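You operate a simulated robot arm through the tools that you are given. There is no shell and no other tool.

You are at the controls of a simulated robot arm. One attempt, no reset.

## Task
Lay the hinge leaf in the press slide and sand its burr off.
Fine: the press's stop knob stands locked; use the yellow sanding block and put it back; then the leaf goes in the green tray beside the press. What is to be rubbed or washed off counts as gone when no trace of it is left.

Only the result counts: the job must be done as asked and must still hold three seconds after the hand-in. Knocking over, shifting, dropping, spilling or breaking anything else fails it.

## Robot
A 7-joint arm with a fingered hand, fixed in place. Base frame: the origin is at the foot of the arm, x ahead of it, y to its left, z up; the work surface is at about z = 0.86. Readings come in m, degrees, newtons and seconds.
Its first joint turns from -149.0 to 149.0 degrees. Payload 3.5 kg.
Tool frame: the origin (TCP) lies between the finger pads and is the grasp point; the fingertips stand 0.03 m ahead of it; z points along the fingers, y is the line along which they close. The gripper opens to 0.104 m. The gripper's body begins 0.035 m behind the TCP. The gripper is a hand of 4 fingers: y runs from the thumb to the fingers, the wrist lies at [-0.015, -0.11, -0.186] in the tool frame, and closing takes about 1.5 s.
Orientation is that of the tool frame in the base frame, as a unit quaternion [x, y, z, w]. With the fingers straight down and the wrist toward the robot, the tool's x, y and z point along [0, 1, 0], [1, 0, 0] and [0, 0, -1] of the base frame.

## Interface
- The arm moves only by the tool play_rows. Its arguments are lists of equal length, an entry for each row: "slide": the shift along the tool's x, y, z in m, a list of three; "turn": the turn, a rotation vector about the tool's x, y, z in degrees, a list of three; "gripper": the closure, from 0 (fully open) to 1 (shut). In form: {"slide": [[dx, dy, dz], ...], "turn": [[wx, wy, wz], ...], "gripper": [gripper, ...]}. A call has 1 to 20 rows; each row is the pose to reach, as a shift and turn from the pose commanded when the call began, along the tool's axes at that moment. Rows are played at 5 a second. More than 0.05 m and 8.6 degrees between two rows, or a gripper value outside its range, and nothing of the call is played. Where a pose cannot be reached the arm comes as near as it can. A force on the tool above 50 N (or 10 N above the force at the start of the call, whichever is more), or a blocked arm, ends the call early, and 0.2 s more pass. The fingers move at their own pace (about 0.045 m/s each) and stop on an object; they squeeze with about 34 N. The grip force told is the motor's: it shows also when the fingers shut on nothing. Time passes only in rows, and 0.2 s behind the last, so rows that repeat a pose let the fingers close. The reply holds the time, the measured pose of the TCP, the force on the tool along the base axes, the opening and the grip force, in the units named above and with some noise, with the torque about the TCP (base axes, N m) and any sound that the robot's microphone picked up.
- Cameras (640 x 400 px; columns grow to the right, rows downward): "scene" is fixed at [0.2218, 0.6492, 1.6181]; the picture's right is [-0.63, -0.78, 0.00], its down [-0.68, 0.55, -0.49] and it looks along [0.38, -0.31, -0.87] (base axes); focal length 330 px, centre (320, 200). "wrist" rides on the gripper at [0.061, -0.092, -0.13] in the tool frame; the picture's right is [-0.81, 0.28, -0.52], its down [-0.53, -0.71, 0.46] and it looks along [-0.24, 0.64, 0.72] (tool axes); focal length 275 px, centre (320, 200). There is no depth. A picture from a camera that has moved, and an enlarged one, comes with that camera's place and axes in the base frame and with its lens.
- get_image(camera): a new picture of that camera. The clock stands still meanwhile.
- move_column(by): slides the trunk up (or, below 0, down) by that many m; the arm rides with it, the base frame stays. It gives what a move gives, with no picture.
- preshape(shape): the hand has 4 fingers and takes this shape, open, in about a second: jaw (thumb against the fingers, like two jaws); tri (thumb and two fingers); tip (a fingertip pinch); poke (one finger out to press); point (the index stretched); flat (the hand flat); cup (the hand cupped); fist (a fist). The gripper value then closes the fingers along that shape, each until it touches; the sizes above hold for jaw. It gives what a move gives, with no picture.
- zoom(camera, box): a new picture of the part [left, top, right, bottom] of that camera's present view, enlarged. The clock stands still meanwhile.
- sign_off(): hands the job in; it is judged then, once.

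Places have to be worked out from the pictures, the camera data and where the tool is seen. Open the gripper and draw the arm clear of the work before you hand the job in, unless the task says otherwise.

The tools are called after "Emit:" by a JSON object that holds its "fn" and its "kwargs". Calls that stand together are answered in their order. play_rows: Moves the arm, as the interface text tells. Its arguments: {"type":"object","properties":{"slide":{"type":"array","items":{"type":"array","items":{"type":"number"}}},"turn":{"type":"array","items":{"type":"array","items":{"type":"number"}}},"gripper":{"type":"array","items":{"type":"number"}}},"required":["slide","turn","gripper"]} The other tools are called the same way: move_column (by) slides the trunk up or down; preshape (shape) gives the hand a shape; get_image (camera) takes a picture; zoom (camera, box) takes an enlarged picture of a part of a camera's view; sign_off () hands the job in.

At the start:

```text
time_s: 0.0
position: [0.4459, 0.3485, 1.1339]
tool_rot: [0.707, 0.707, 0.0, 0.0]
force: [0.1, 0.1, 0.6]
ft_torque: [0.01, 0.02, -0.01]
finger_gap: 0.1035
finger_force: 0.1
shape: jaw
trunk travel left (down, up): [-0.525, 0.185]
```

scene: 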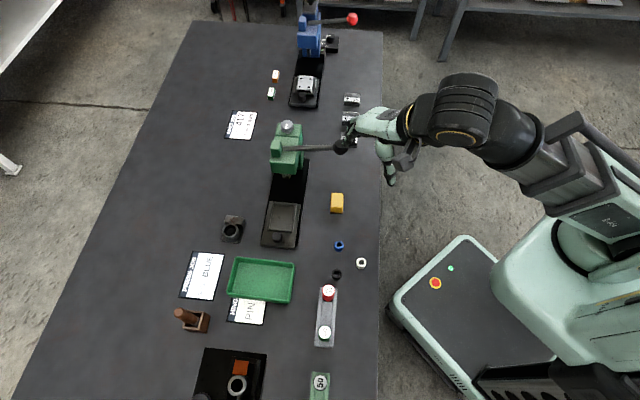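
wrist: 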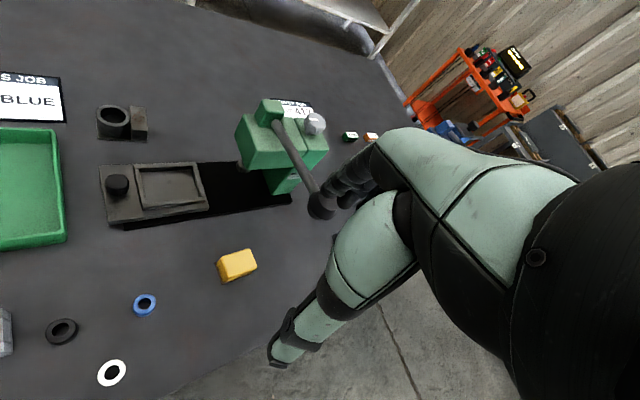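

I start by looking closely at the scene to find the leaf, the press, the stop knob, the sanding block and the tray.

Emit:
{"fn": "zoom", "kwargs": {"camera": "scene", "box": [220, 100, 400, 260]}}

Emit:
{"fn": "zoom", "kwargs": {"camera": "scene", "box": [160, 220, 380, 400]}}

Emit:
{"fn": "zoom", "kwargs": {"camera": "scene", "box": [220, 0, 400, 150]}}

Emit:
{"fn": "zoom", "kwargs": {"camera": "wrist", "box": [80, 80, 340, 240]}}

```text
2.50 times, centred on (310, 180) of scene
camera zoom: at [0.2218, 0.6492, 1.6181], right [-0.63, -0.78, 0.0], down [-0.68, 0.55, -0.49], along [0.38, -0.31, -0.87], focal length 826 px, centre (345, 250)
```

zoom: 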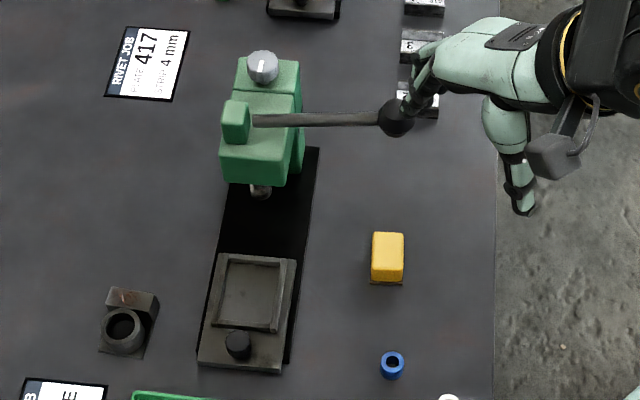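

```text
2.22 times, centred on (270, 310) of scene
camera zoom: at [0.2218, 0.6492, 1.6181], right [-0.63, -0.78, 0.0], down [-0.68, 0.55, -0.49], along [0.38, -0.31, -0.87], focal length 734 px, centre (431, -44)
```

zoom: 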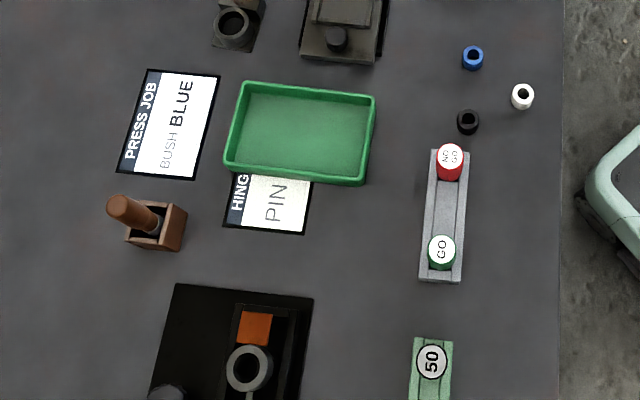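

```text
2.67 times, centred on (310, 75) of scene
camera zoom: at [0.2218, 0.6492, 1.6181], right [-0.63, -0.78, 0.0], down [-0.68, 0.55, -0.49], along [0.38, -0.31, -0.87], focal length 881 px, centre (347, 533)
```

zoom: 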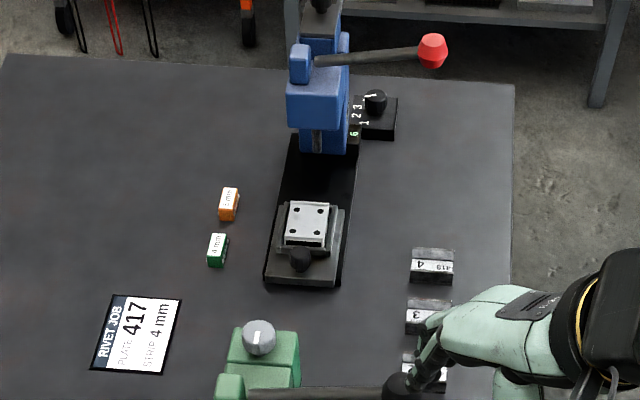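

```text
2.46 times, centred on (210, 160) of wrist
camera zoom: at [0.3538, 0.4091, 1.263], right [0.28, -0.81, 0.52], down [-0.71, -0.53, -0.46], along [0.64, -0.24, -0.72], focal length 678 px, centre (591, 298)
```

zoom: 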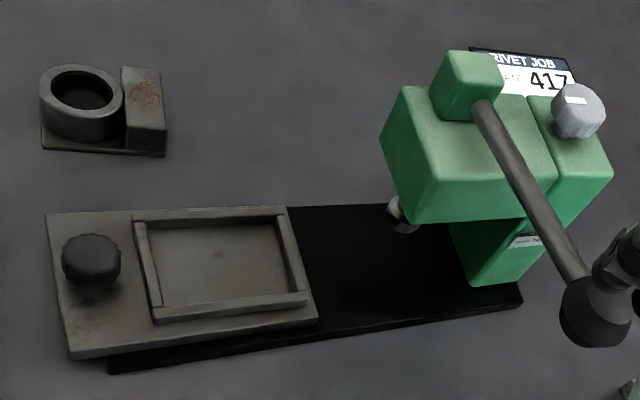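

The object left of the green press (ring plus a block with a rusty patch) may be the hinge leaf; I zoom closer at it and at the other candidates.

Emit:
{"fn": "zoom", "kwargs": {"camera": "scene", "box": [205, 205, 255, 250]}}

Emit:
{"fn": "zoom", "kwargs": {"camera": "wrist", "box": [80, 90, 160, 150]}}

Emit:
{"fn": "zoom", "kwargs": {"camera": "scene", "box": [180, 330, 340, 400]}}

Emit:
{"fn": "zoom", "kwargs": {"camera": "scene", "box": [250, 110, 320, 180]}}

Emit:
{"fn": "zoom", "kwargs": {"camera": "wrist", "box": [0, 200, 280, 400]}}

```text
8.89 times, centred on (230, 228) of scene
camera zoom: at [0.2218, 0.6492, 1.6181], right [-0.63, -0.78, 0.0], down [-0.68, 0.55, -0.49], along [0.38, -0.31, -0.87], focal length 2936 px, centre (1120, -44)
```

zoom: 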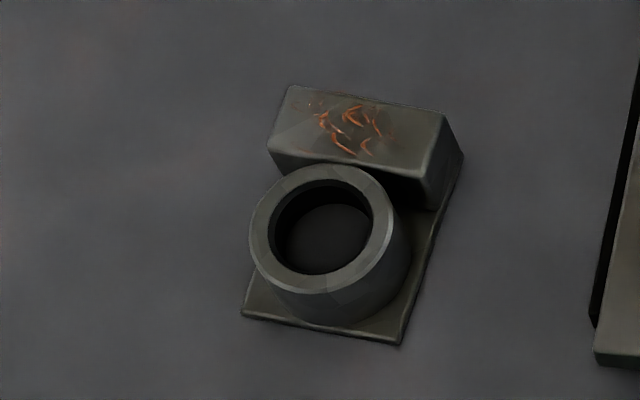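

```text
6.67 times, centred on (120, 120) of wrist
camera zoom: at [0.3538, 0.4091, 1.263], right [0.28, -0.81, 0.52], down [-0.71, -0.53, -0.46], along [0.64, -0.24, -0.72], focal length 1835 px, centre (1653, 733)
```

zoom: 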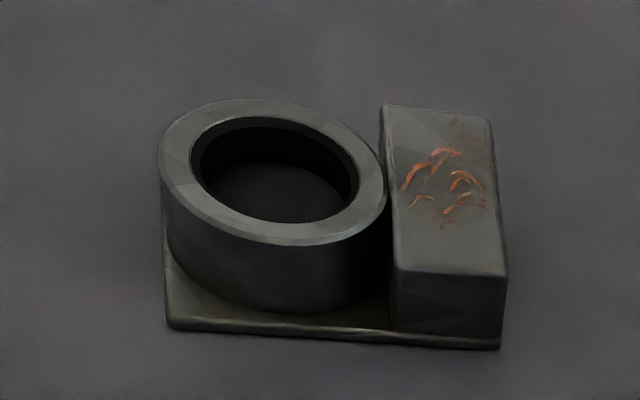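

```text
4.00 times, centred on (260, 365) of scene
camera zoom: at [0.2218, 0.6492, 1.6181], right [-0.63, -0.78, 0.0], down [-0.68, 0.55, -0.49], along [0.38, -0.31, -0.87], focal length 1321 px, centre (560, -460)
```

zoom: 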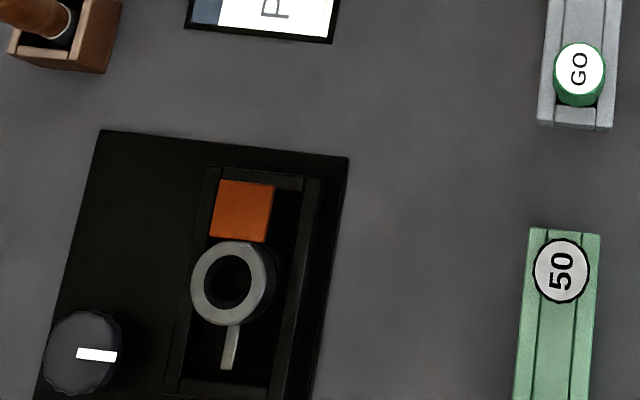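

```text
5.71 times, centred on (285, 145) of scene
camera zoom: at [0.2218, 0.6492, 1.6181], right [-0.63, -0.78, 0.0], down [-0.68, 0.55, -0.49], along [0.38, -0.31, -0.87], focal length 1887 px, centre (520, 514)
```

zoom: 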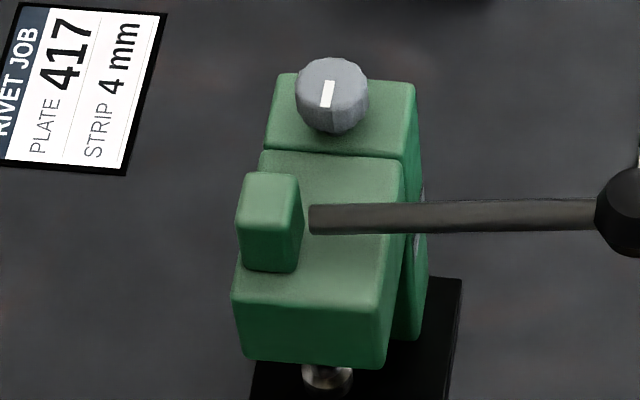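

```text
2.00 times, centred on (140, 300) of wrist
camera zoom: at [0.3538, 0.4091, 1.263], right [0.28, -0.81, 0.52], down [-0.71, -0.53, -0.46], along [0.64, -0.24, -0.72], focal length 551 px, centre (680, 0)
```

zoom: 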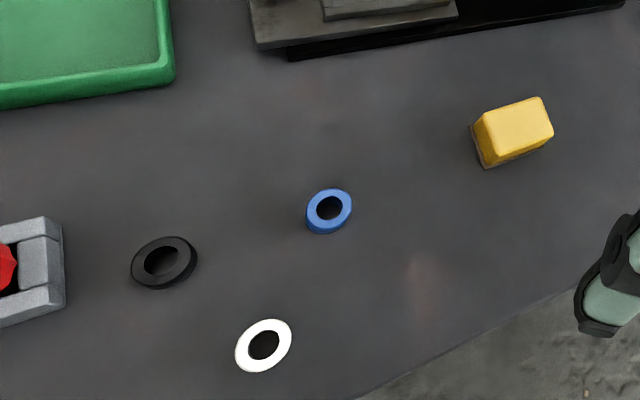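

The leaf appears to be the part with the ring and the burred block at about (0.62, 0.60). The green press carries a small sticker on its column and a grey knob with a white mark; I zoom in on those to learn what "locked" looks like.

Emit:
{"fn": "zoom", "kwargs": {"camera": "wrist", "box": [270, 155, 310, 195]}}

Emit:
{"fn": "zoom", "kwargs": {"camera": "wrist", "box": [290, 100, 340, 140]}}

Emit:
{"fn": "zoom", "kwargs": {"camera": "scene", "box": [270, 115, 310, 150]}}

Emit:
{"fn": "zoom", "kwargs": {"camera": "scene", "box": [320, 20, 350, 60]}}

Emit:
{"fn": "zoom", "kwargs": {"camera": "scene", "box": [255, 180, 315, 255]}}

```text
10.00 times, centred on (290, 175) of wrist
camera zoom: at [0.3538, 0.4091, 1.263], right [0.28, -0.81, 0.52], down [-0.71, -0.53, -0.46], along [0.64, -0.24, -0.72], focal length 2753 px, centre (620, 450)
```

zoom: 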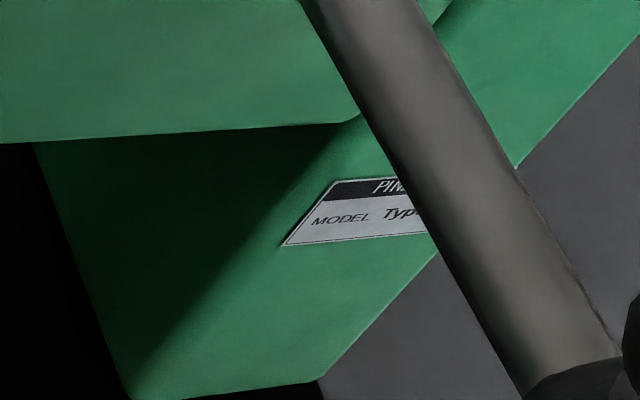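

```text
10.00 times, centred on (315, 120) of wrist
camera zoom: at [0.3538, 0.4091, 1.263], right [0.28, -0.81, 0.52], down [-0.71, -0.53, -0.46], along [0.64, -0.24, -0.72], focal length 2753 px, centre (370, 1000)
```

zoom: 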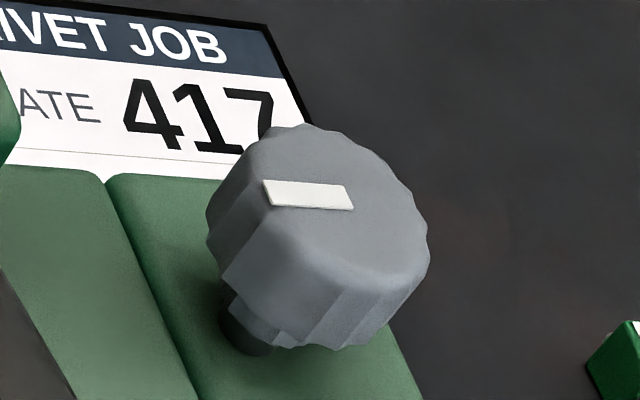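

```text
11.43 times, centred on (290, 132) of scene
camera zoom: at [0.2218, 0.6492, 1.6181], right [-0.63, -0.78, 0.0], down [-0.68, 0.55, -0.49], along [0.38, -0.31, -0.87], focal length 3775 px, centre (663, 971)
```

zoom: 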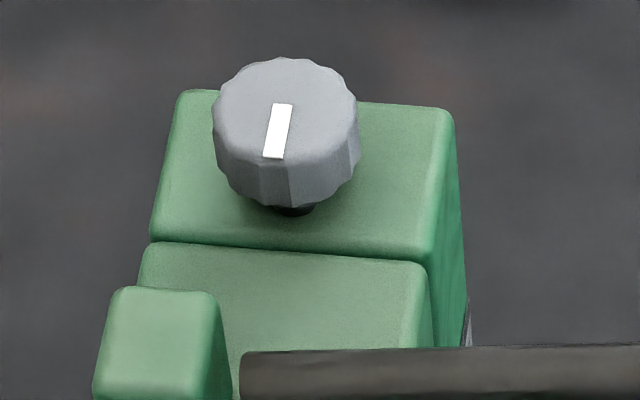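

```text
10.00 times, centred on (335, 40) of scene
camera zoom: at [0.2218, 0.6492, 1.6181], right [-0.63, -0.78, 0.0], down [-0.68, 0.55, -0.49], along [0.38, -0.31, -0.87], focal length 3303 px, centre (170, 1800)
```

zoom: 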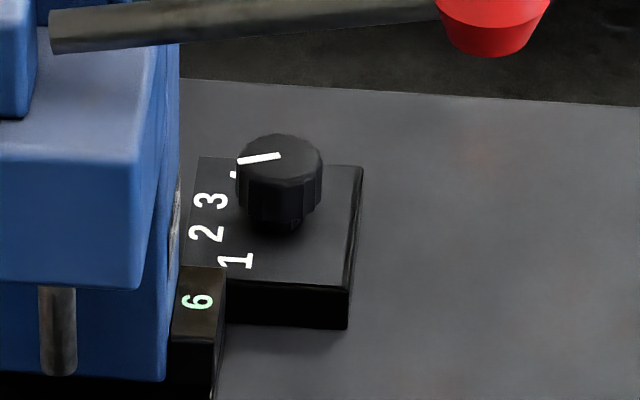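

```text
5.33 times, centred on (285, 218) of scene
camera zoom: at [0.2218, 0.6492, 1.6181], right [-0.63, -0.78, 0.0], down [-0.68, 0.55, -0.49], along [0.38, -0.31, -0.87], focal length 1762 px, centre (507, 107)
```

zoom: 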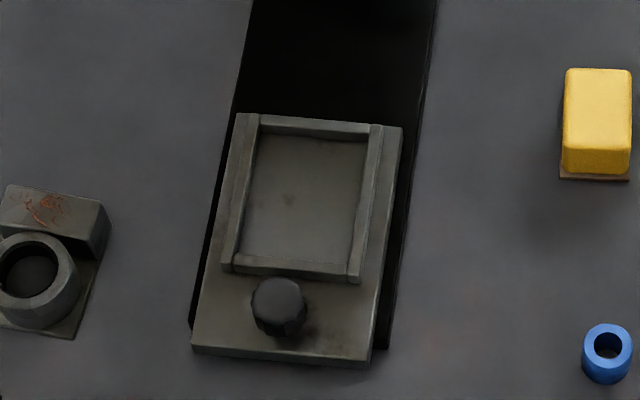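

The knob on top has no scale, and the text says it stands locked, so I plan to leave it alone. Geometry: the table's front edge runs at 45°, the leaf sits near (0.624, 0.604), nest near (0.557, 0.487), yellow block near (0.51, 0.358), tray near (0.473, 0.623). I turn the hand 45° and move above the slide for closer wrist views.

Emit:
{"fn": "play_rows", "kwargs": {"slide": [[0.022, 0.009, 0.0], [0.045, 0.018, 0.0], [0.067, 0.026, 0.0], [0.09, 0.035, 0.01], [0.112, 0.044, 0.02], [0.134, 0.053, 0.03], [0.157, 0.061, 0.04], [0.179, 0.07, 0.05], [0.179, 0.07, 0.05]], "turn": [[0, 0, -5.625], [0, 0, -11.25], [0, 0, -16.875], [0, 0, -22.5], [0, 0, -28.125], [0, 0, -33.75], [0, 0, -39.375], [0, 0, -45], [0, 0, -45]], "gripper": [0, 0, 0, 0, 0, 0, 0, 0, 0]}}

Emit:
{"fn": "get_image", "kwargs": {"camera": "wrist"}}

Emit:
{"fn": "get_image", "kwargs": {"camera": "scene"}}

```text
time_s: 2.0
position: [0.516, 0.5256, 1.0809]
tool_rot: [0.381, 0.925, 0.0, 0.0]
force: [-0.2, 0.4, -0.3]
ft_torque: [-0.02, 0.0, 0.0]
finger_gap: 0.1034
finger_force: 0.1
shape: jaw
trunk travel left (down, up): [-0.525, 0.185]
```

```text
taken
camera wrist: at [0.4069, 0.5051, 1.2109], right [0.77, -0.38, 0.52], down [-0.13, -0.88, -0.46], along [0.63, 0.28, -0.72], focal length 275 px, centre (320, 200)
```

wrist: 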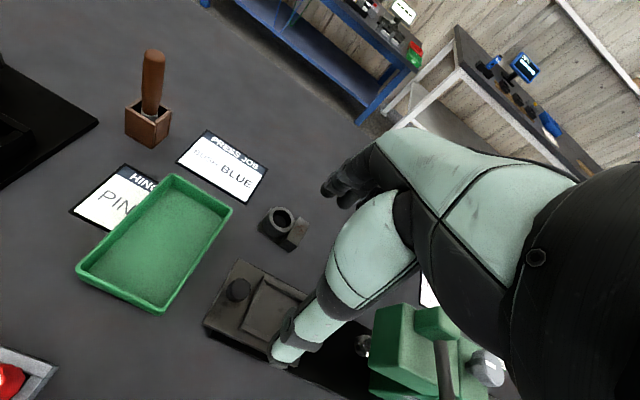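

```text
taken
```

scene: 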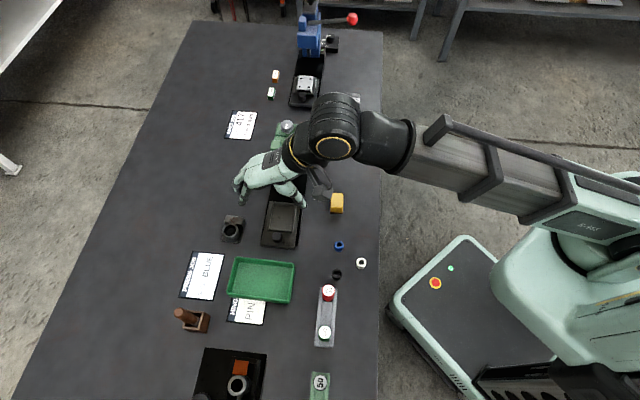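

The wrist camera sees leaf, slide and tray; I zoom to measure the leaf and the nest.

Emit:
{"fn": "zoom", "kwargs": {"camera": "wrist", "box": [240, 190, 330, 260]}}

Emit:
{"fn": "zoom", "kwargs": {"camera": "wrist", "box": [190, 250, 320, 370]}}

Emit:
{"fn": "zoom", "kwargs": {"camera": "scene", "box": [210, 180, 350, 260]}}

```text
5.71 times, centred on (285, 225) of wrist
camera zoom: at [0.4069, 0.5051, 1.2109], right [0.77, -0.38, 0.52], down [-0.13, -0.88, -0.46], along [0.63, 0.28, -0.72], focal length 1573 px, centre (520, 57)
```

zoom: 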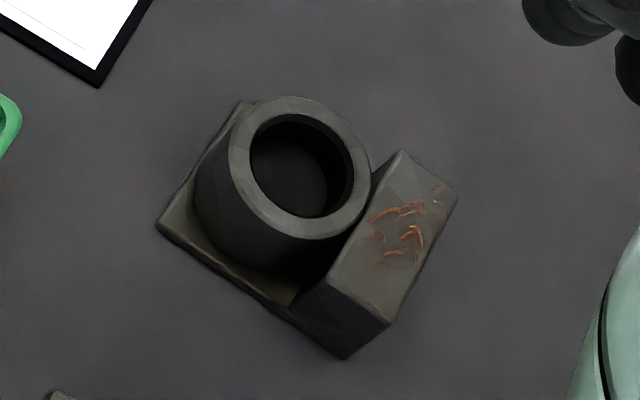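

```text
3.33 times, centred on (255, 310) of wrist
camera zoom: at [0.4069, 0.5051, 1.2109], right [0.77, -0.38, 0.52], down [-0.13, -0.88, -0.46], along [0.63, 0.28, -0.72], focal length 918 px, centre (537, -167)
```

zoom: 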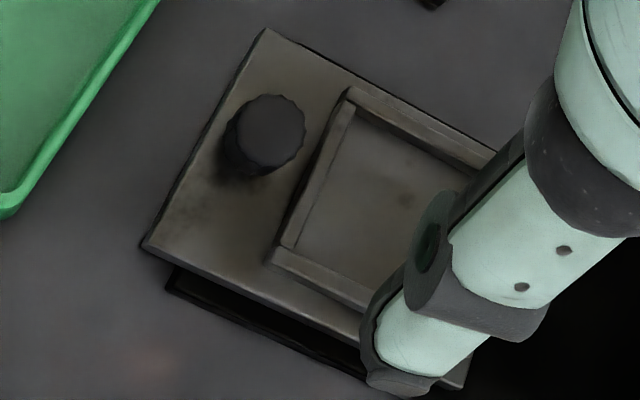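

```text
4.57 times, centred on (280, 220) of scene
camera zoom: at [0.2218, 0.6492, 1.6181], right [-0.63, -0.78, 0.0], down [-0.68, 0.55, -0.49], along [0.38, -0.31, -0.87], focal length 1510 px, centre (503, 109)
```

zoom: 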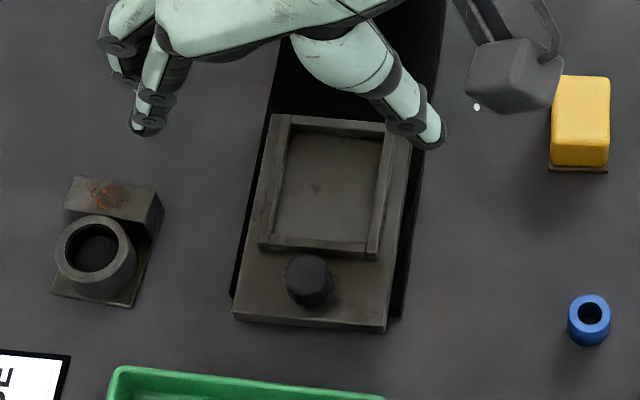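

From this view I judge the leaf plate as about 57 x 45 mm, tilted ~5° clockwise, with the block end (18 x 46 mm, top at z≈0.887) about 33 mm right and 122 mm ahead of the TCP; the nest is about 63 x 50 mm inside. I move above the block end, turning 5°, and look again.

Emit:
{"fn": "play_rows", "kwargs": {"slide": [[-0.008, 0.03, 0.01], [-0.016, 0.061, 0.03], [-0.024, 0.092, 0.05], [-0.032, 0.122, 0.07], [-0.032, 0.122, 0.07]], "turn": [[0, 0, 1.25], [0, 0, 2.5], [0, 0, 3.75], [0, 0, 5], [0, 0, 5]], "gripper": [0, 0, 0, 0, 0]}}

Emit:
{"fn": "get_image", "kwargs": {"camera": "wrist"}}

Emit:
{"fn": "zoom", "kwargs": {"camera": "scene", "box": [200, 160, 340, 260]}}

```text
time_s: 3.2
position: [0.6255, 0.5924, 1.0151]
tool_rot: [0.422, 0.906, 0.0, 0.0]
force: [0.8, -0.1, -0.6]
ft_torque: [-0.02, 0.01, -0.02]
finger_gap: 0.1037
finger_force: 0.0
shape: jaw
trunk travel left (down, up): [-0.525, 0.185]
```

```text
taken
camera wrist: at [0.5141, 0.5805, 1.1441], right [0.73, -0.44, 0.52], down [-0.2, -0.87, -0.46], along [0.65, 0.23, -0.72], focal length 275 px, centre (320, 200)
```

wrist: 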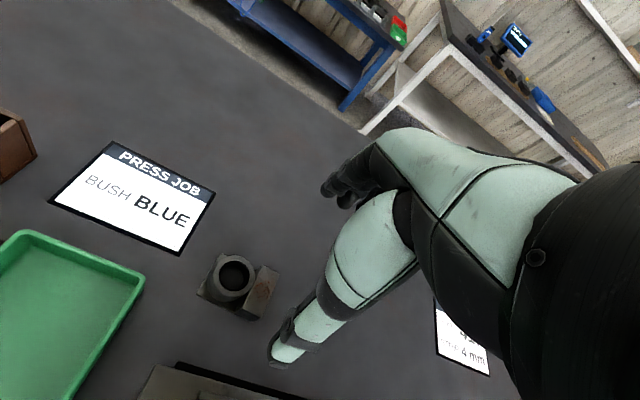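

```text
4.00 times, centred on (270, 210) of scene
camera zoom: at [0.2218, 0.6492, 1.6181], right [-0.63, -0.78, 0.0], down [-0.68, 0.55, -0.49], along [0.38, -0.31, -0.87], focal length 1321 px, centre (520, 160)
```

zoom: 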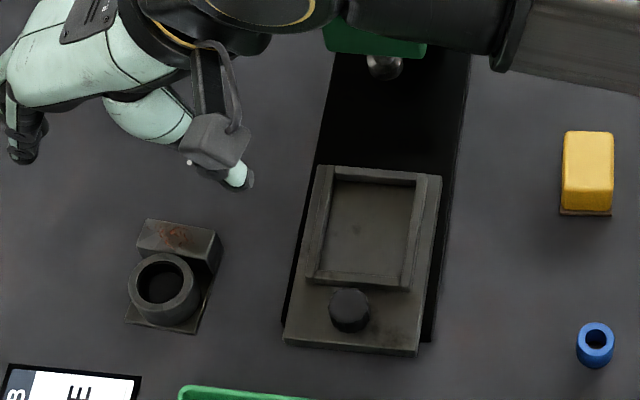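

I zoom on the leaf in the wrist view to refine position before descending.

Emit:
{"fn": "zoom", "kwargs": {"camera": "wrist", "box": [180, 235, 300, 335]}}

Emit:
{"fn": "zoom", "kwargs": {"camera": "wrist", "box": [240, 120, 420, 380]}}

```text
4.00 times, centred on (240, 285) of wrist
camera zoom: at [0.5141, 0.5805, 1.1441], right [0.73, -0.44, 0.52], down [-0.2, -0.87, -0.46], along [0.65, 0.23, -0.72], focal length 1101 px, centre (640, -140)
```

zoom: 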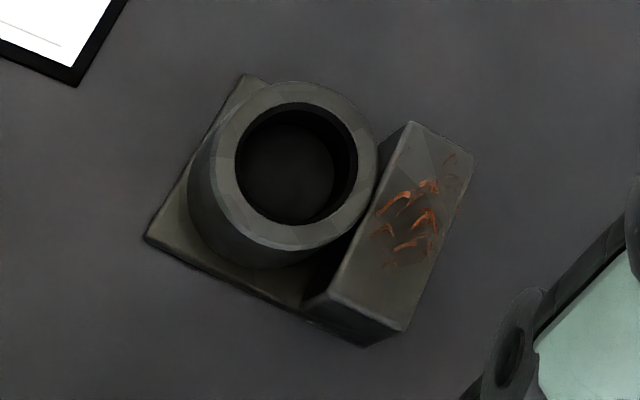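

```text
1.54 times, centred on (330, 250) of wrist
camera zoom: at [0.5141, 0.5805, 1.1441], right [0.73, -0.44, 0.52], down [-0.2, -0.87, -0.46], along [0.65, 0.23, -0.72], focal length 424 px, centre (305, 123)
```

zoom: 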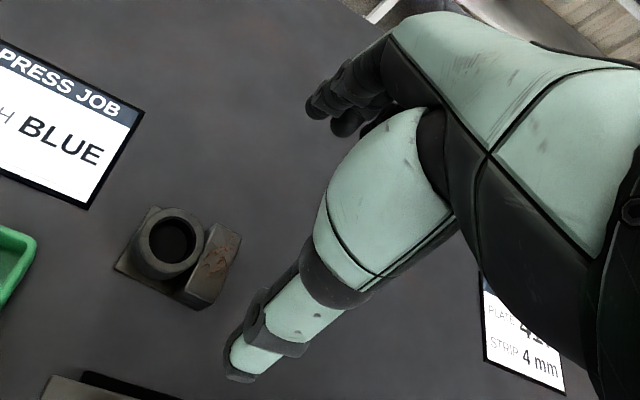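

The block end is now almost exactly under the TCP (offset about -2 mm, -1 mm) and aligned. I pre-close the fingers to ~7 cm, go down to just above the leaf, and check.

Emit:
{"fn": "play_rows", "kwargs": {"slide": [[-0.002, -0.001, 0.0], [-0.002, -0.001, 0.03], [-0.002, -0.001, 0.06], [-0.002, -0.001, 0.08], [-0.002, -0.001, 0.08]], "turn": [[0, 0, 0], [0, 0, 0], [0, 0, 0], [0, 0, 0], [0, 0, 0]], "gripper": [0.3, 0.3, 0.3, 0.3, 0.3]}}

Emit:
{"fn": "get_image", "kwargs": {"camera": "wrist"}}

Emit:
{"fn": "zoom", "kwargs": {"camera": "scene", "box": [190, 170, 310, 260]}}

```text
time_s: 4.4
position: [0.6267, 0.5892, 0.9311]
tool_rot: [0.422, 0.907, 0.0, 0.0]
force: [0.3, 0.4, 0.7]
ft_torque: [0.01, 0.0, -0.01]
finger_gap: 0.073
finger_force: 0.1
shape: jaw
trunk travel left (down, up): [-0.525, 0.185]
```

```text
taken
camera wrist: at [0.5165, 0.577, 1.0619], right [0.73, -0.44, 0.52], down [-0.2, -0.87, -0.46], along [0.65, 0.23, -0.72], focal length 275 px, centre (320, 200)
```

wrist: 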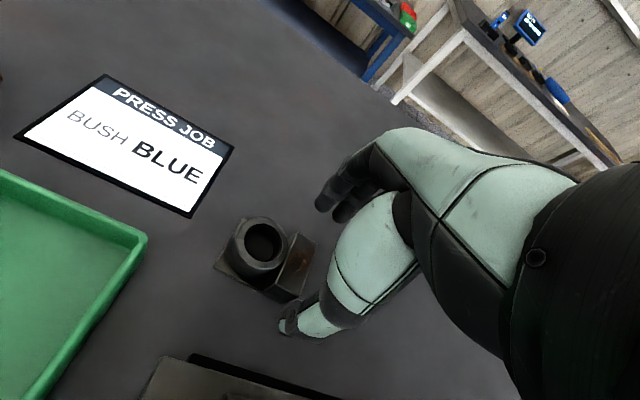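

```text
4.44 times, centred on (250, 215) of scene
camera zoom: at [0.2218, 0.6492, 1.6181], right [-0.63, -0.78, 0.0], down [-0.68, 0.55, -0.49], along [0.38, -0.31, -0.87], focal length 1468 px, centre (631, 133)
```

zoom: 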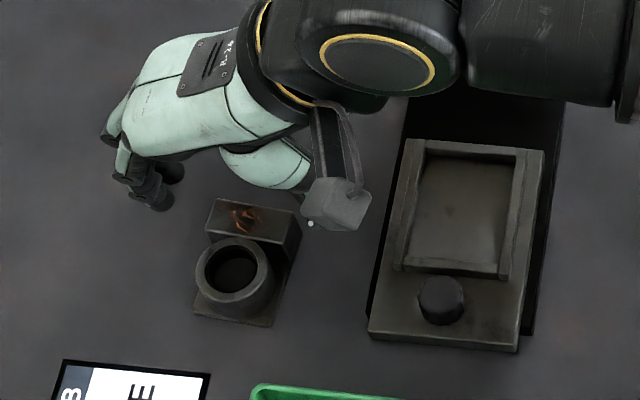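

The block end sits under the TCP between thumb and fingers as predicted. I descend to TCP z≈0.902 (fingertips 12 mm over the table) and close.

Emit:
{"fn": "play_rows", "kwargs": {"slide": [[0, 0, 0.01], [0, 0, 0.02], [0, 0, 0.029], [0, 0, 0.029], [0, 0, 0.029], [0, 0, 0.029], [0, 0, 0.029], [0, 0, 0.029], [0, 0, 0.029]], "turn": [[0, 0, 0], [0, 0, 0], [0, 0, 0], [0, 0, 0], [0, 0, 0], [0, 0, 0], [0, 0, 0], [0, 0, 0], [0, 0, 0]], "gripper": [0.3, 0.3, 0.3, 0.3, 1, 1, 1, 1, 1]}}

Emit:
{"fn": "get_image", "kwargs": {"camera": "wrist"}}

Emit:
{"fn": "zoom", "kwargs": {"camera": "scene", "box": [190, 170, 310, 260]}}

```text
time_s: 6.4
position: [0.6264, 0.5887, 0.9037]
tool_rot: [0.423, 0.906, 0.0, 0.0]
force: [0.5, -0.3, 0.0]
ft_torque: [-0.02, 0.03, 0.01]
finger_gap: 0.0404
finger_force: 33.8
shape: jaw
trunk travel left (down, up): [-0.525, 0.185]
```

```text
taken
camera wrist: at [0.5152, 0.5767, 1.0336], right [0.73, -0.44, 0.52], down [-0.2, -0.87, -0.46], along [0.65, 0.23, -0.72], focal length 275 px, centre (320, 200)
```

wrist: 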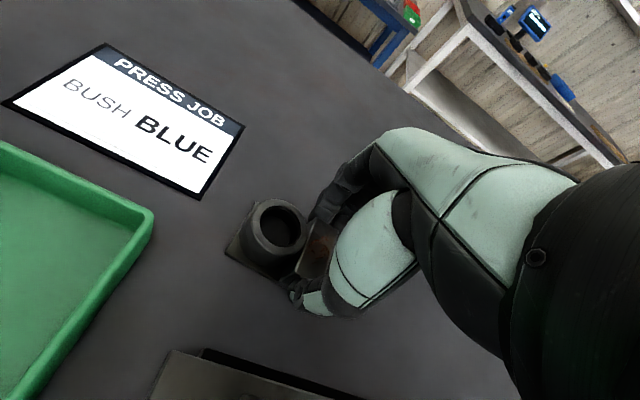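

```text
4.44 times, centred on (250, 215) of scene
camera zoom: at [0.2218, 0.6492, 1.6181], right [-0.63, -0.78, 0.0], down [-0.68, 0.55, -0.49], along [0.38, -0.31, -0.87], focal length 1468 px, centre (631, 133)
```

zoom: 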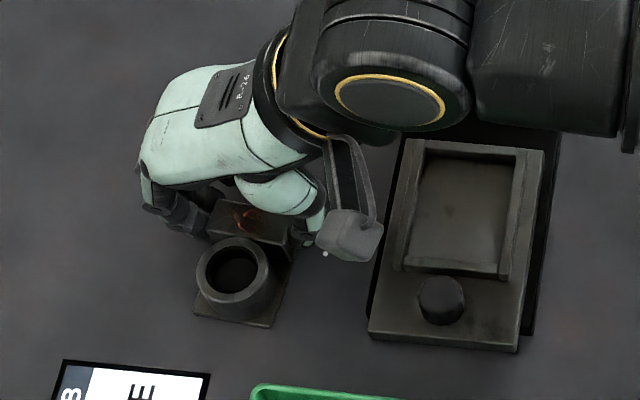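

The grip reads a 40 mm gap at 34 N — the block end is held. I lift 6 cm and check the leaf hangs level.

Emit:
{"fn": "play_rows", "kwargs": {"slide": [[0, 0, -0.01], [0, 0, -0.03], [0, 0, -0.05], [0, 0, -0.06], [0, 0, -0.06]], "turn": [[0, 0, 0], [0, 0, 0], [0, 0, 0], [0, 0, 0], [0, 0, 0]], "gripper": [1, 1, 1, 1, 1]}}

Emit:
{"fn": "zoom", "kwargs": {"camera": "wrist", "box": [200, 160, 360, 340]}}

Emit:
{"fn": "zoom", "kwargs": {"camera": "scene", "box": [190, 170, 310, 260]}}

Emit:
{"fn": "get_image", "kwargs": {"camera": "wrist"}}

```text
time_s: 7.6
position: [0.6257, 0.5899, 0.9628]
tool_rot: [0.422, 0.906, 0.0, 0.0]
force: [0.3, -0.3, -2.3]
ft_torque: [-0.04, -0.04, 0.01]
finger_gap: 0.0403
finger_force: 33.7
shape: jaw
trunk travel left (down, up): [-0.525, 0.185]
```

```text
2.22 times, centred on (280, 250) of wrist
camera zoom: at [0.5146, 0.5775, 1.0931], right [0.73, -0.44, 0.52], down [-0.2, -0.87, -0.46], along [0.65, 0.23, -0.72], focal length 612 px, centre (409, 89)
```

zoom: 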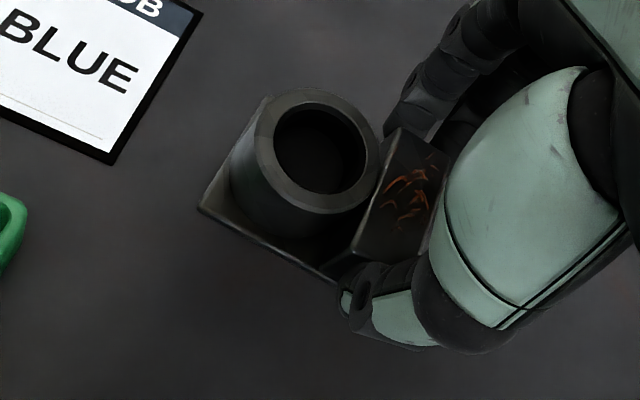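

```text
4.44 times, centred on (250, 215) of scene
camera zoom: at [0.2218, 0.6492, 1.6181], right [-0.63, -0.78, 0.0], down [-0.68, 0.55, -0.49], along [0.38, -0.31, -0.87], focal length 1468 px, centre (631, 133)
```

zoom: 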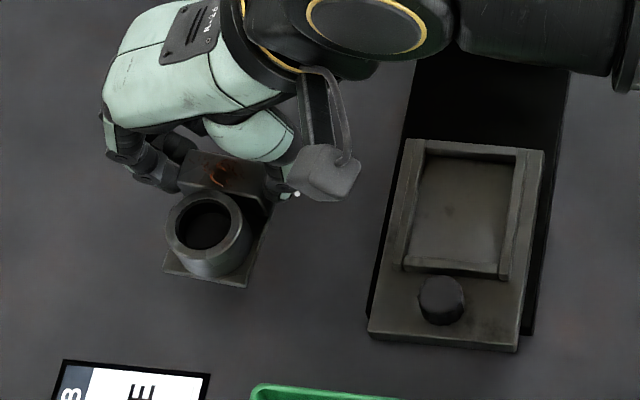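

```text
taken
camera wrist: at [0.5146, 0.5775, 1.0931], right [0.73, -0.44, 0.52], down [-0.2, -0.87, -0.46], along [0.65, 0.23, -0.72], focal length 275 px, centre (320, 200)
```

wrist: 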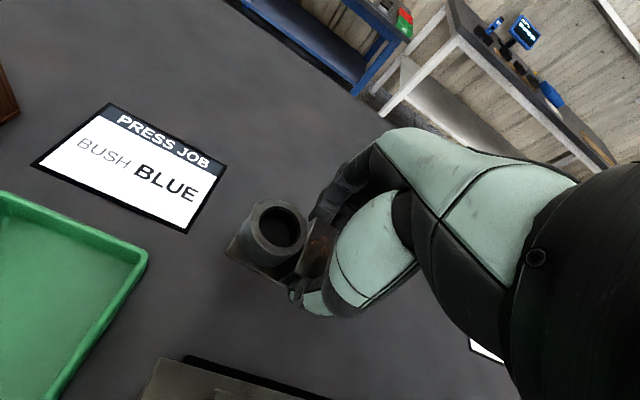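

The leaf hangs level in the hand. I raise it and step back so the wrist camera sees the nest unobstructed, and I turn back to the 45° heading.

Emit:
{"fn": "play_rows", "kwargs": {"slide": [[0, 0, -0.04], [-0.006, -0.017, -0.08], [-0.013, -0.034, -0.11], [-0.02, -0.051, -0.12], [-0.026, -0.068, -0.12], [-0.026, -0.068, -0.12]], "turn": [[0, 0, 0], [0, 0, -1.25], [0, 0, -2.5], [0, 0, -3.75], [0, 0, -5], [0, 0, -5]], "gripper": [1, 1, 1, 1, 1, 1]}}

Emit:
{"fn": "get_image", "kwargs": {"camera": "wrist"}}

Emit:
{"fn": "zoom", "kwargs": {"camera": "scene", "box": [240, 170, 320, 255]}}

```text
time_s: 9.0
position: [0.5902, 0.5262, 1.0842]
tool_rot: [0.383, 0.924, 0.0, 0.0]
force: [-0.9, -0.6, -2.8]
ft_torque: [0.02, -0.01, 0.0]
finger_gap: 0.0405
finger_force: 34.4
shape: jaw
trunk travel left (down, up): [-0.525, 0.185]
```

```text
taken
camera wrist: at [0.4812, 0.5041, 1.214], right [0.77, -0.38, 0.52], down [-0.13, -0.88, -0.46], along [0.63, 0.28, -0.72], focal length 275 px, centre (320, 200)
```

wrist: 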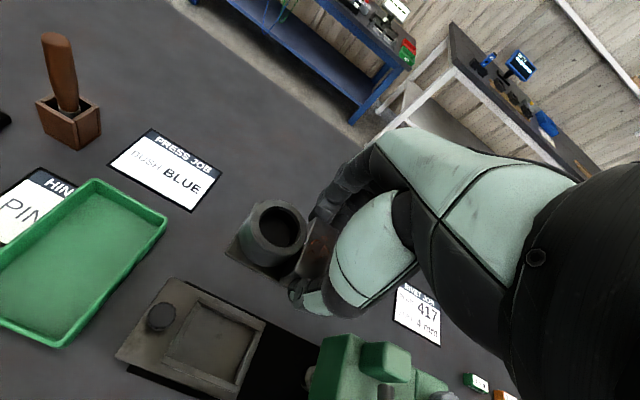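

```text
4.71 times, centred on (280, 212) of scene
camera zoom: at [0.2218, 0.6492, 1.6181], right [-0.63, -0.78, 0.0], down [-0.68, 0.55, -0.49], along [0.38, -0.31, -0.87], focal length 1554 px, centre (508, 141)
```

zoom: 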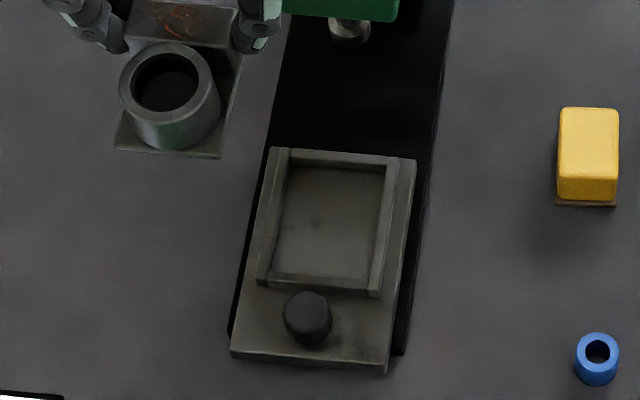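

The nest is now fully visible; I zoom in for its corners.

Emit:
{"fn": "zoom", "kwargs": {"camera": "wrist", "box": [110, 270, 290, 400]}}

Emit:
{"fn": "zoom", "kwargs": {"camera": "wrist", "box": [150, 280, 280, 400]}}

Emit:
{"fn": "zoom", "kwargs": {"camera": "scene", "box": [260, 195, 305, 240]}}

```text
3.08 times, centred on (200, 335) of wrist
camera zoom: at [0.4812, 0.5041, 1.214], right [0.77, -0.38, 0.52], down [-0.13, -0.88, -0.46], along [0.63, 0.28, -0.72], focal length 847 px, centre (689, -215)
```

zoom: 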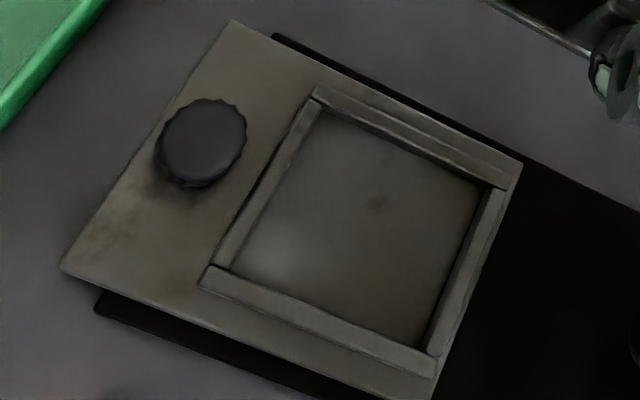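

```text
3.33 times, centred on (215, 340) of wrist
camera zoom: at [0.4812, 0.5041, 1.214], right [0.77, -0.38, 0.52], down [-0.13, -0.88, -0.46], along [0.63, 0.28, -0.72], focal length 918 px, centre (670, -267)
```

zoom: 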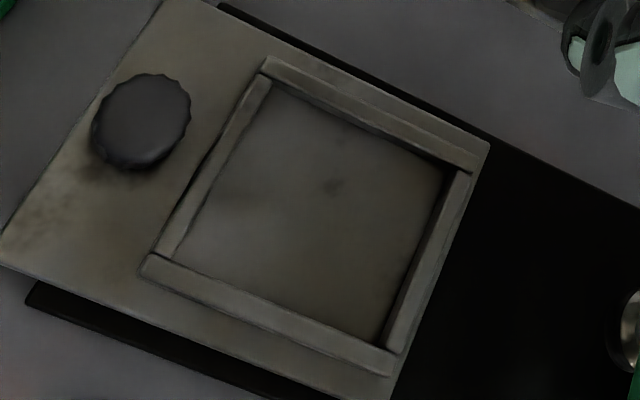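

```text
8.89 times, centred on (282, 218) of scene
camera zoom: at [0.2218, 0.6492, 1.6181], right [-0.63, -0.78, 0.0], down [-0.68, 0.55, -0.49], along [0.38, -0.31, -0.87], focal length 2936 px, centre (653, 44)
```

zoom: 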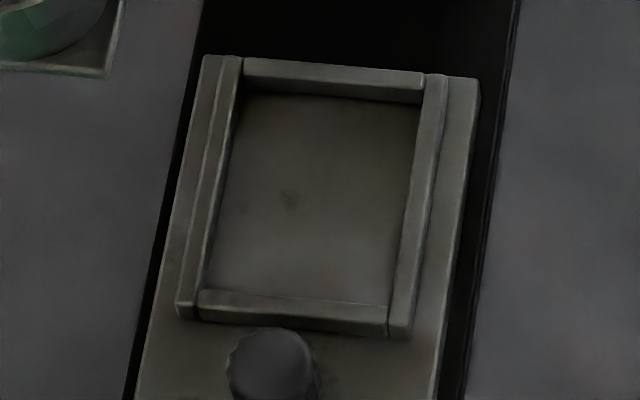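

Nest inner size comes out ~68 x 51 mm, centred about 44 mm behind the TCP, aligned with my heading. Before lowering I check how close the wrist would come to the press lever.

Emit:
{"fn": "get_image", "kwargs": {"camera": "scene"}}

Emit:
{"fn": "zoom", "kwargs": {"camera": "scene", "box": [220, 90, 400, 210]}}

Emit:
{"fn": "zoom", "kwargs": {"camera": "wrist", "box": [290, 270, 530, 400]}}

```text
taken
```

scene: 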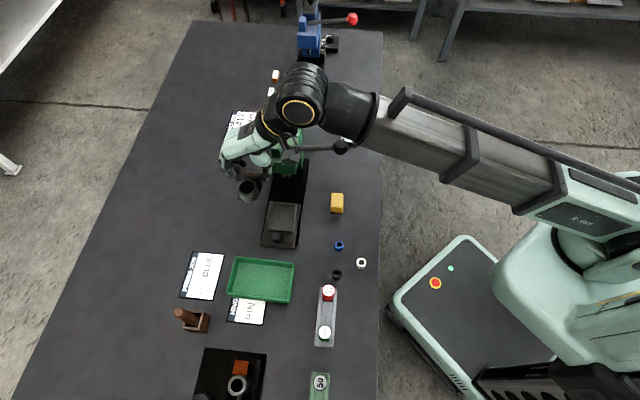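

```text
3.33 times, centred on (310, 150) of scene
camera zoom: at [0.2218, 0.6492, 1.6181], right [-0.63, -0.78, 0.0], down [-0.68, 0.55, -0.49], along [0.38, -0.31, -0.87], focal length 1101 px, centre (353, 367)
```

zoom: 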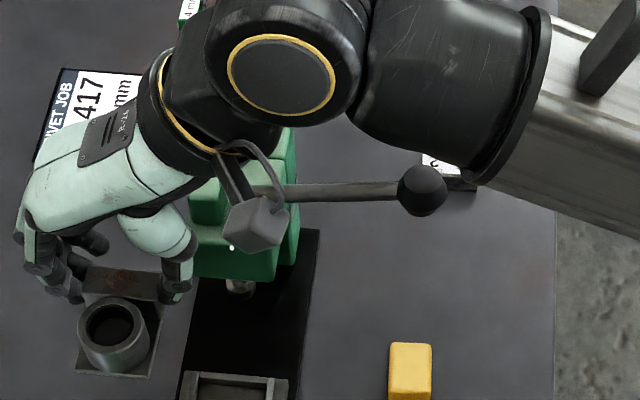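

```text
2.67 times, centred on (410, 335) of wrist
camera zoom: at [0.4812, 0.5041, 1.214], right [0.77, -0.38, 0.52], down [-0.13, -0.88, -0.46], along [0.63, 0.28, -0.72], focal length 734 px, centre (80, -160)
```

zoom: 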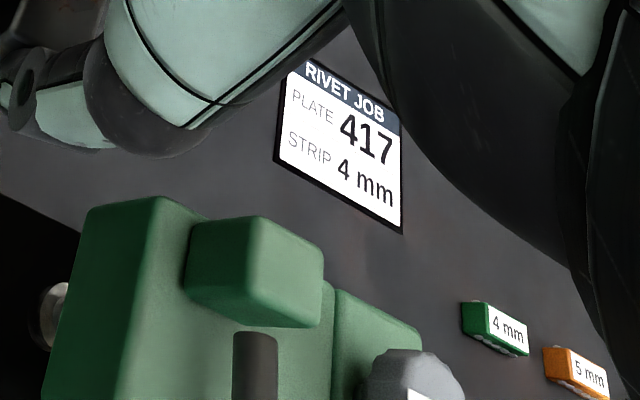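

Placing with the block-end grip would bring the wrist within about a centimetre of the lever ball (≈(0.54, 0.333, 1.05)), which I don't like. I'll set the leaf back down where it came from and regrip it by the ring, which keeps the hand ~3-4 cm farther from the press.

Emit:
{"fn": "play_rows", "kwargs": {"slide": [[0.007, 0.023, 0.02], [0.014, 0.047, 0.05], [0.02, 0.07, 0.08], [0.02, 0.07, 0.12], [0.02, 0.07, 0.15], [0.02, 0.07, 0.17], [0.02, 0.07, 0.176], [0.02, 0.07, 0.179], [0.02, 0.07, 0.179]], "turn": [[0, 0, 1.7], [0, 0, 3.4], [0, 0, 5], [0, 0, 5], [0, 0, 5], [0, 0, 5], [0, 0, 5], [0, 0, 5], [0, 0, 5]], "gripper": [1, 1, 1, 1, 1, 1, 1, 1, 1]}}

Emit:
{"fn": "zoom", "kwargs": {"camera": "scene", "box": [190, 170, 310, 260]}}

```text
time_s: 11.0
position: [0.6249, 0.5885, 0.9034]
tool_rot: [0.423, 0.906, 0.0, 0.0]
force: [0.1, 0.3, -2.6]
ft_torque: [-0.02, -0.01, 0.0]
finger_gap: 0.0402
finger_force: 34.4
shape: jaw
trunk travel left (down, up): [-0.525, 0.185]
```

```text
4.44 times, centred on (250, 215) of scene
camera zoom: at [0.2218, 0.6492, 1.6181], right [-0.63, -0.78, 0.0], down [-0.68, 0.55, -0.49], along [0.38, -0.31, -0.87], focal length 1468 px, centre (631, 133)
```

zoom: 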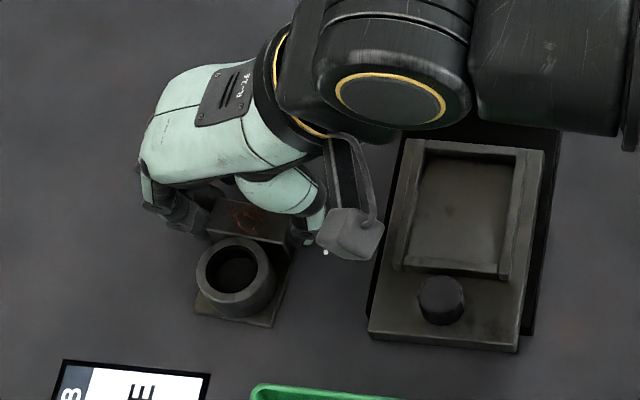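

Force still shows the leaf's full weight, so it is not yet down; I lower 1 mm at a time.

Emit:
{"fn": "play_rows", "kwargs": {"slide": [[0, 0, 0.001], [0, 0, 0.002], [0, 0, 0.002]], "turn": [[0, 0, 0], [0, 0, 0], [0, 0, 0]], "gripper": [1, 1, 1]}}

```text
time_s: 11.8
position: [0.6265, 0.5886, 0.9033]
tool_rot: [0.423, 0.906, 0.001, -0.001]
force: [-0.6, -0.5, 3.1]
ft_torque: [0.04, -0.03, 0.0]
finger_gap: 0.0405
finger_force: 34.1
shape: jaw
trunk travel left (down, up): [-0.525, 0.185]
```

The leaf has touched down (force up to +3 N). I open to ~7 cm, rise 3 cm, shift 29 mm to the ring's axis while turning 10°, go down again and close on the ring.

Emit:
{"fn": "play_rows", "kwargs": {"slide": [[0, 0, 0], [0, 0, 0], [0, 0, 0], [0, 0, 0], [0, 0, -0.015], [0, 0, -0.03], [0.015, 0, -0.03], [0.029, 0, -0.03], [0.029, 0, -0.03]], "turn": [[0, 0, 0], [0, 0, 0], [0, 0, 0], [0, 0, 0], [0, 0, 0], [0, 0, 0], [0, 0, 5], [0, 0, 10], [0, 0, 10]], "gripper": [0.3, 0.3, 0.3, 0.3, 0.3, 0.3, 0.3, 0.3, 0.3]}}

Emit:
{"fn": "get_image", "kwargs": {"camera": "wrist"}}

Emit:
{"fn": "zoom", "kwargs": {"camera": "scene", "box": [190, 170, 310, 260]}}

```text
time_s: 13.8
position: [0.607, 0.6096, 0.9315]
tool_rot: [0.501, 0.865, 0.0, 0.0]
force: [1.1, 0.2, 0.3]
ft_torque: [-0.02, 0.0, 0.01]
finger_gap: 0.0724
finger_force: 0.1
shape: jaw
trunk travel left (down, up): [-0.525, 0.185]
```

```text
taken
camera wrist: at [0.4962, 0.6167, 1.0623], right [0.64, -0.56, 0.52], down [-0.35, -0.82, -0.46], along [0.68, 0.11, -0.72], focal length 275 px, centre (320, 200)
```

wrist: 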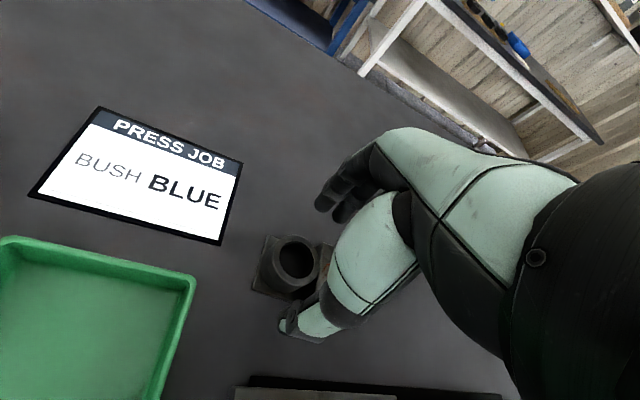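

```text
4.44 times, centred on (250, 215) of scene
camera zoom: at [0.2218, 0.6492, 1.6181], right [-0.63, -0.78, 0.0], down [-0.68, 0.55, -0.49], along [0.38, -0.31, -0.87], focal length 1468 px, centre (631, 133)
```

zoom: 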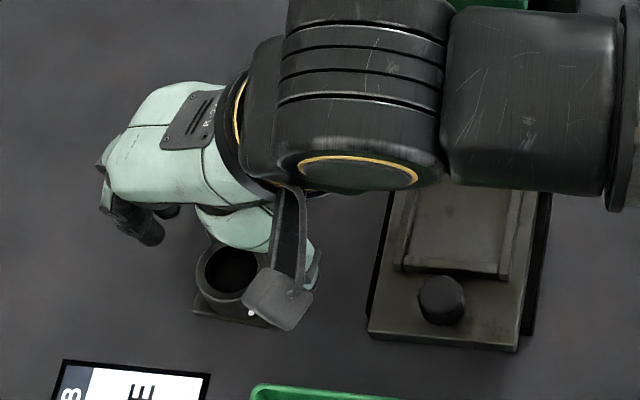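

The ring appears right under the TCP; I zoom to verify before descending.

Emit:
{"fn": "zoom", "kwargs": {"camera": "wrist", "box": [240, 210, 360, 320]}}

```text
3.64 times, centred on (300, 265) of wrist
camera zoom: at [0.4962, 0.6167, 1.0623], right [0.64, -0.56, 0.52], down [-0.35, -0.82, -0.46], along [0.68, 0.11, -0.72], focal length 1001 px, centre (393, -36)
```

zoom: 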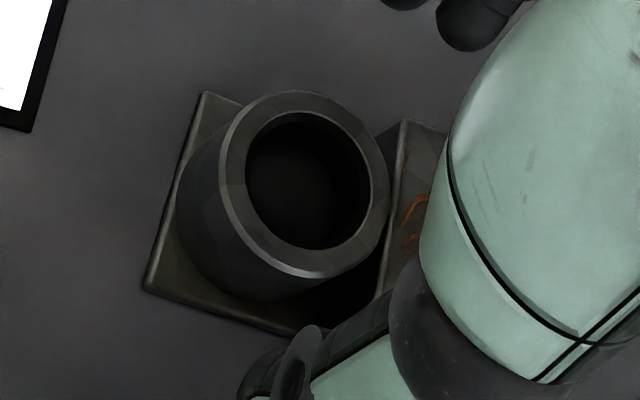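

Ring centre is ~2 mm to the +x side of the TCP; I correct, descend and close on it.

Emit:
{"fn": "play_rows", "kwargs": {"slide": [[0.002, 0.001, 0.01], [0.002, 0.001, 0.02], [0.002, 0.001, 0.029], [0.002, 0.001, 0.029], [0.002, 0.001, 0.029], [0.002, 0.001, 0.029], [0.002, 0.001, 0.029], [0.002, 0.001, 0.029], [0.002, 0.001, 0.029]], "turn": [[0, 0, 0], [0, 0, 0], [0, 0, 0], [0, 0, 0], [0, 0, 0], [0, 0, 0], [0, 0, 0], [0, 0, 0], [0, 0, 0]], "gripper": [0.3, 0.3, 0.3, 0.3, 1, 1, 1, 1, 1]}}

Emit:
{"fn": "play_rows", "kwargs": {"slide": [[0, 0, -0.01], [0, 0, -0.03], [0, 0, -0.05], [0, 0, -0.06], [0, 0, -0.06]], "turn": [[0, 0, 0], [0, 0, 0], [0, 0, 0], [0, 0, 0], [0, 0, 0]], "gripper": [1, 1, 1, 1, 1]}}

Emit:
{"fn": "get_image", "kwargs": {"camera": "wrist"}}

Emit:
{"fn": "zoom", "kwargs": {"camera": "scene", "box": [190, 170, 310, 260]}}

```text
time_s: 15.8
position: [0.6059, 0.6128, 0.9024]
tool_rot: [0.5, 0.866, 0.0, 0.0]
force: [-0.3, 0.7, 0.3]
ft_torque: [0.0, -0.01, 0.01]
finger_gap: 0.0286
finger_force: 34.0
shape: jaw
trunk travel left (down, up): [-0.525, 0.185]
```

```text
time_s: 17.0
position: [0.6079, 0.6128, 0.9629]
tool_rot: [0.5, 0.866, 0.0, -0.001]
force: [0.1, 1.3, -2.1]
ft_torque: [0.04, 0.06, 0.0]
finger_gap: 0.0285
finger_force: 34.0
shape: jaw
trunk travel left (down, up): [-0.525, 0.185]
```

```text
taken
camera wrist: at [0.4969, 0.62, 1.0932], right [0.64, -0.56, 0.52], down [-0.35, -0.82, -0.46], along [0.68, 0.11, -0.72], focal length 275 px, centre (320, 200)
```

wrist: 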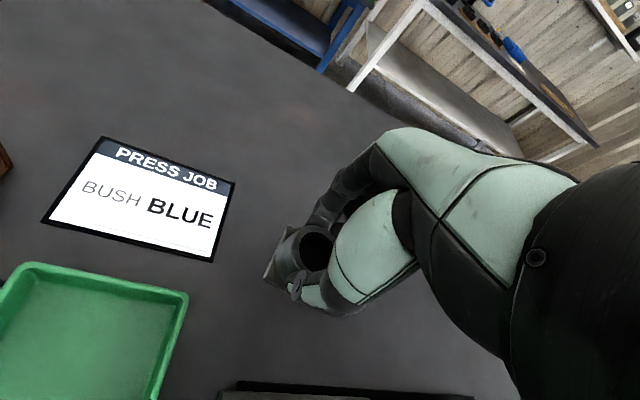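

```text
4.44 times, centred on (250, 215) of scene
camera zoom: at [0.2218, 0.6492, 1.6181], right [-0.63, -0.78, 0.0], down [-0.68, 0.55, -0.49], along [0.38, -0.31, -0.87], focal length 1468 px, centre (631, 133)
```

zoom: 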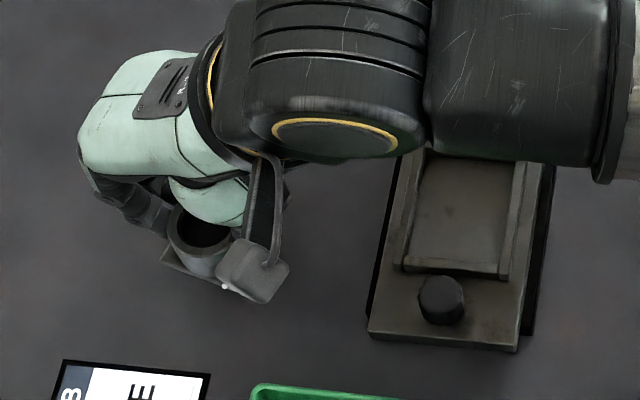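

The ring is held (gap 29 mm, weight shows). I zoom to check that the leaf is still level and how it is turned in the hand.

Emit:
{"fn": "zoom", "kwargs": {"camera": "wrist", "box": [240, 180, 380, 330]}}

Emit:
{"fn": "zoom", "kwargs": {"camera": "scene", "box": [200, 190, 270, 245]}}

```text
2.67 times, centred on (310, 255) of wrist
camera zoom: at [0.4969, 0.62, 1.0932], right [0.64, -0.56, 0.52], down [-0.35, -0.82, -0.46], along [0.68, 0.11, -0.72], focal length 734 px, centre (347, 53)
```

zoom: 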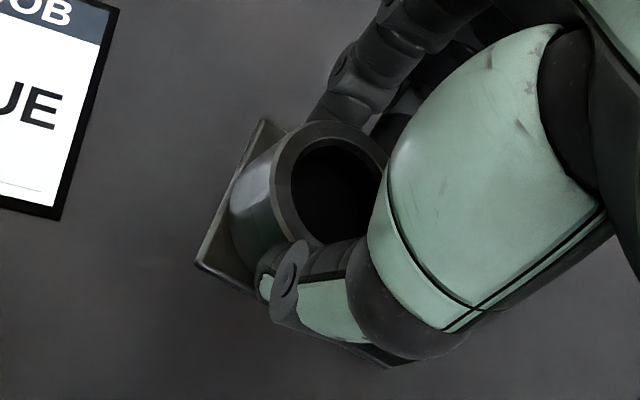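

```text
7.27 times, centred on (235, 218) of scene
camera zoom: at [0.2218, 0.6492, 1.6181], right [-0.63, -0.78, 0.0], down [-0.68, 0.55, -0.49], along [0.38, -0.31, -0.87], focal length 2402 px, centre (938, 73)
```

zoom: 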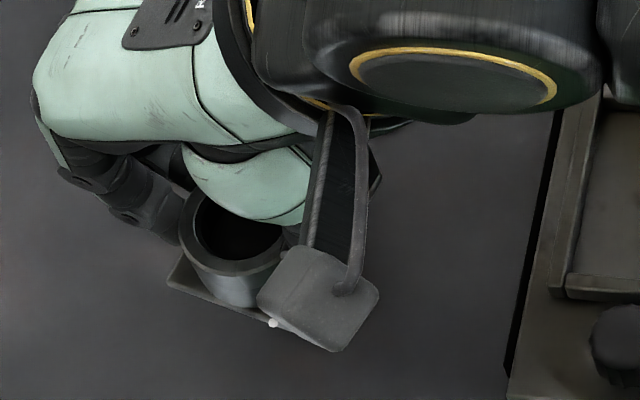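

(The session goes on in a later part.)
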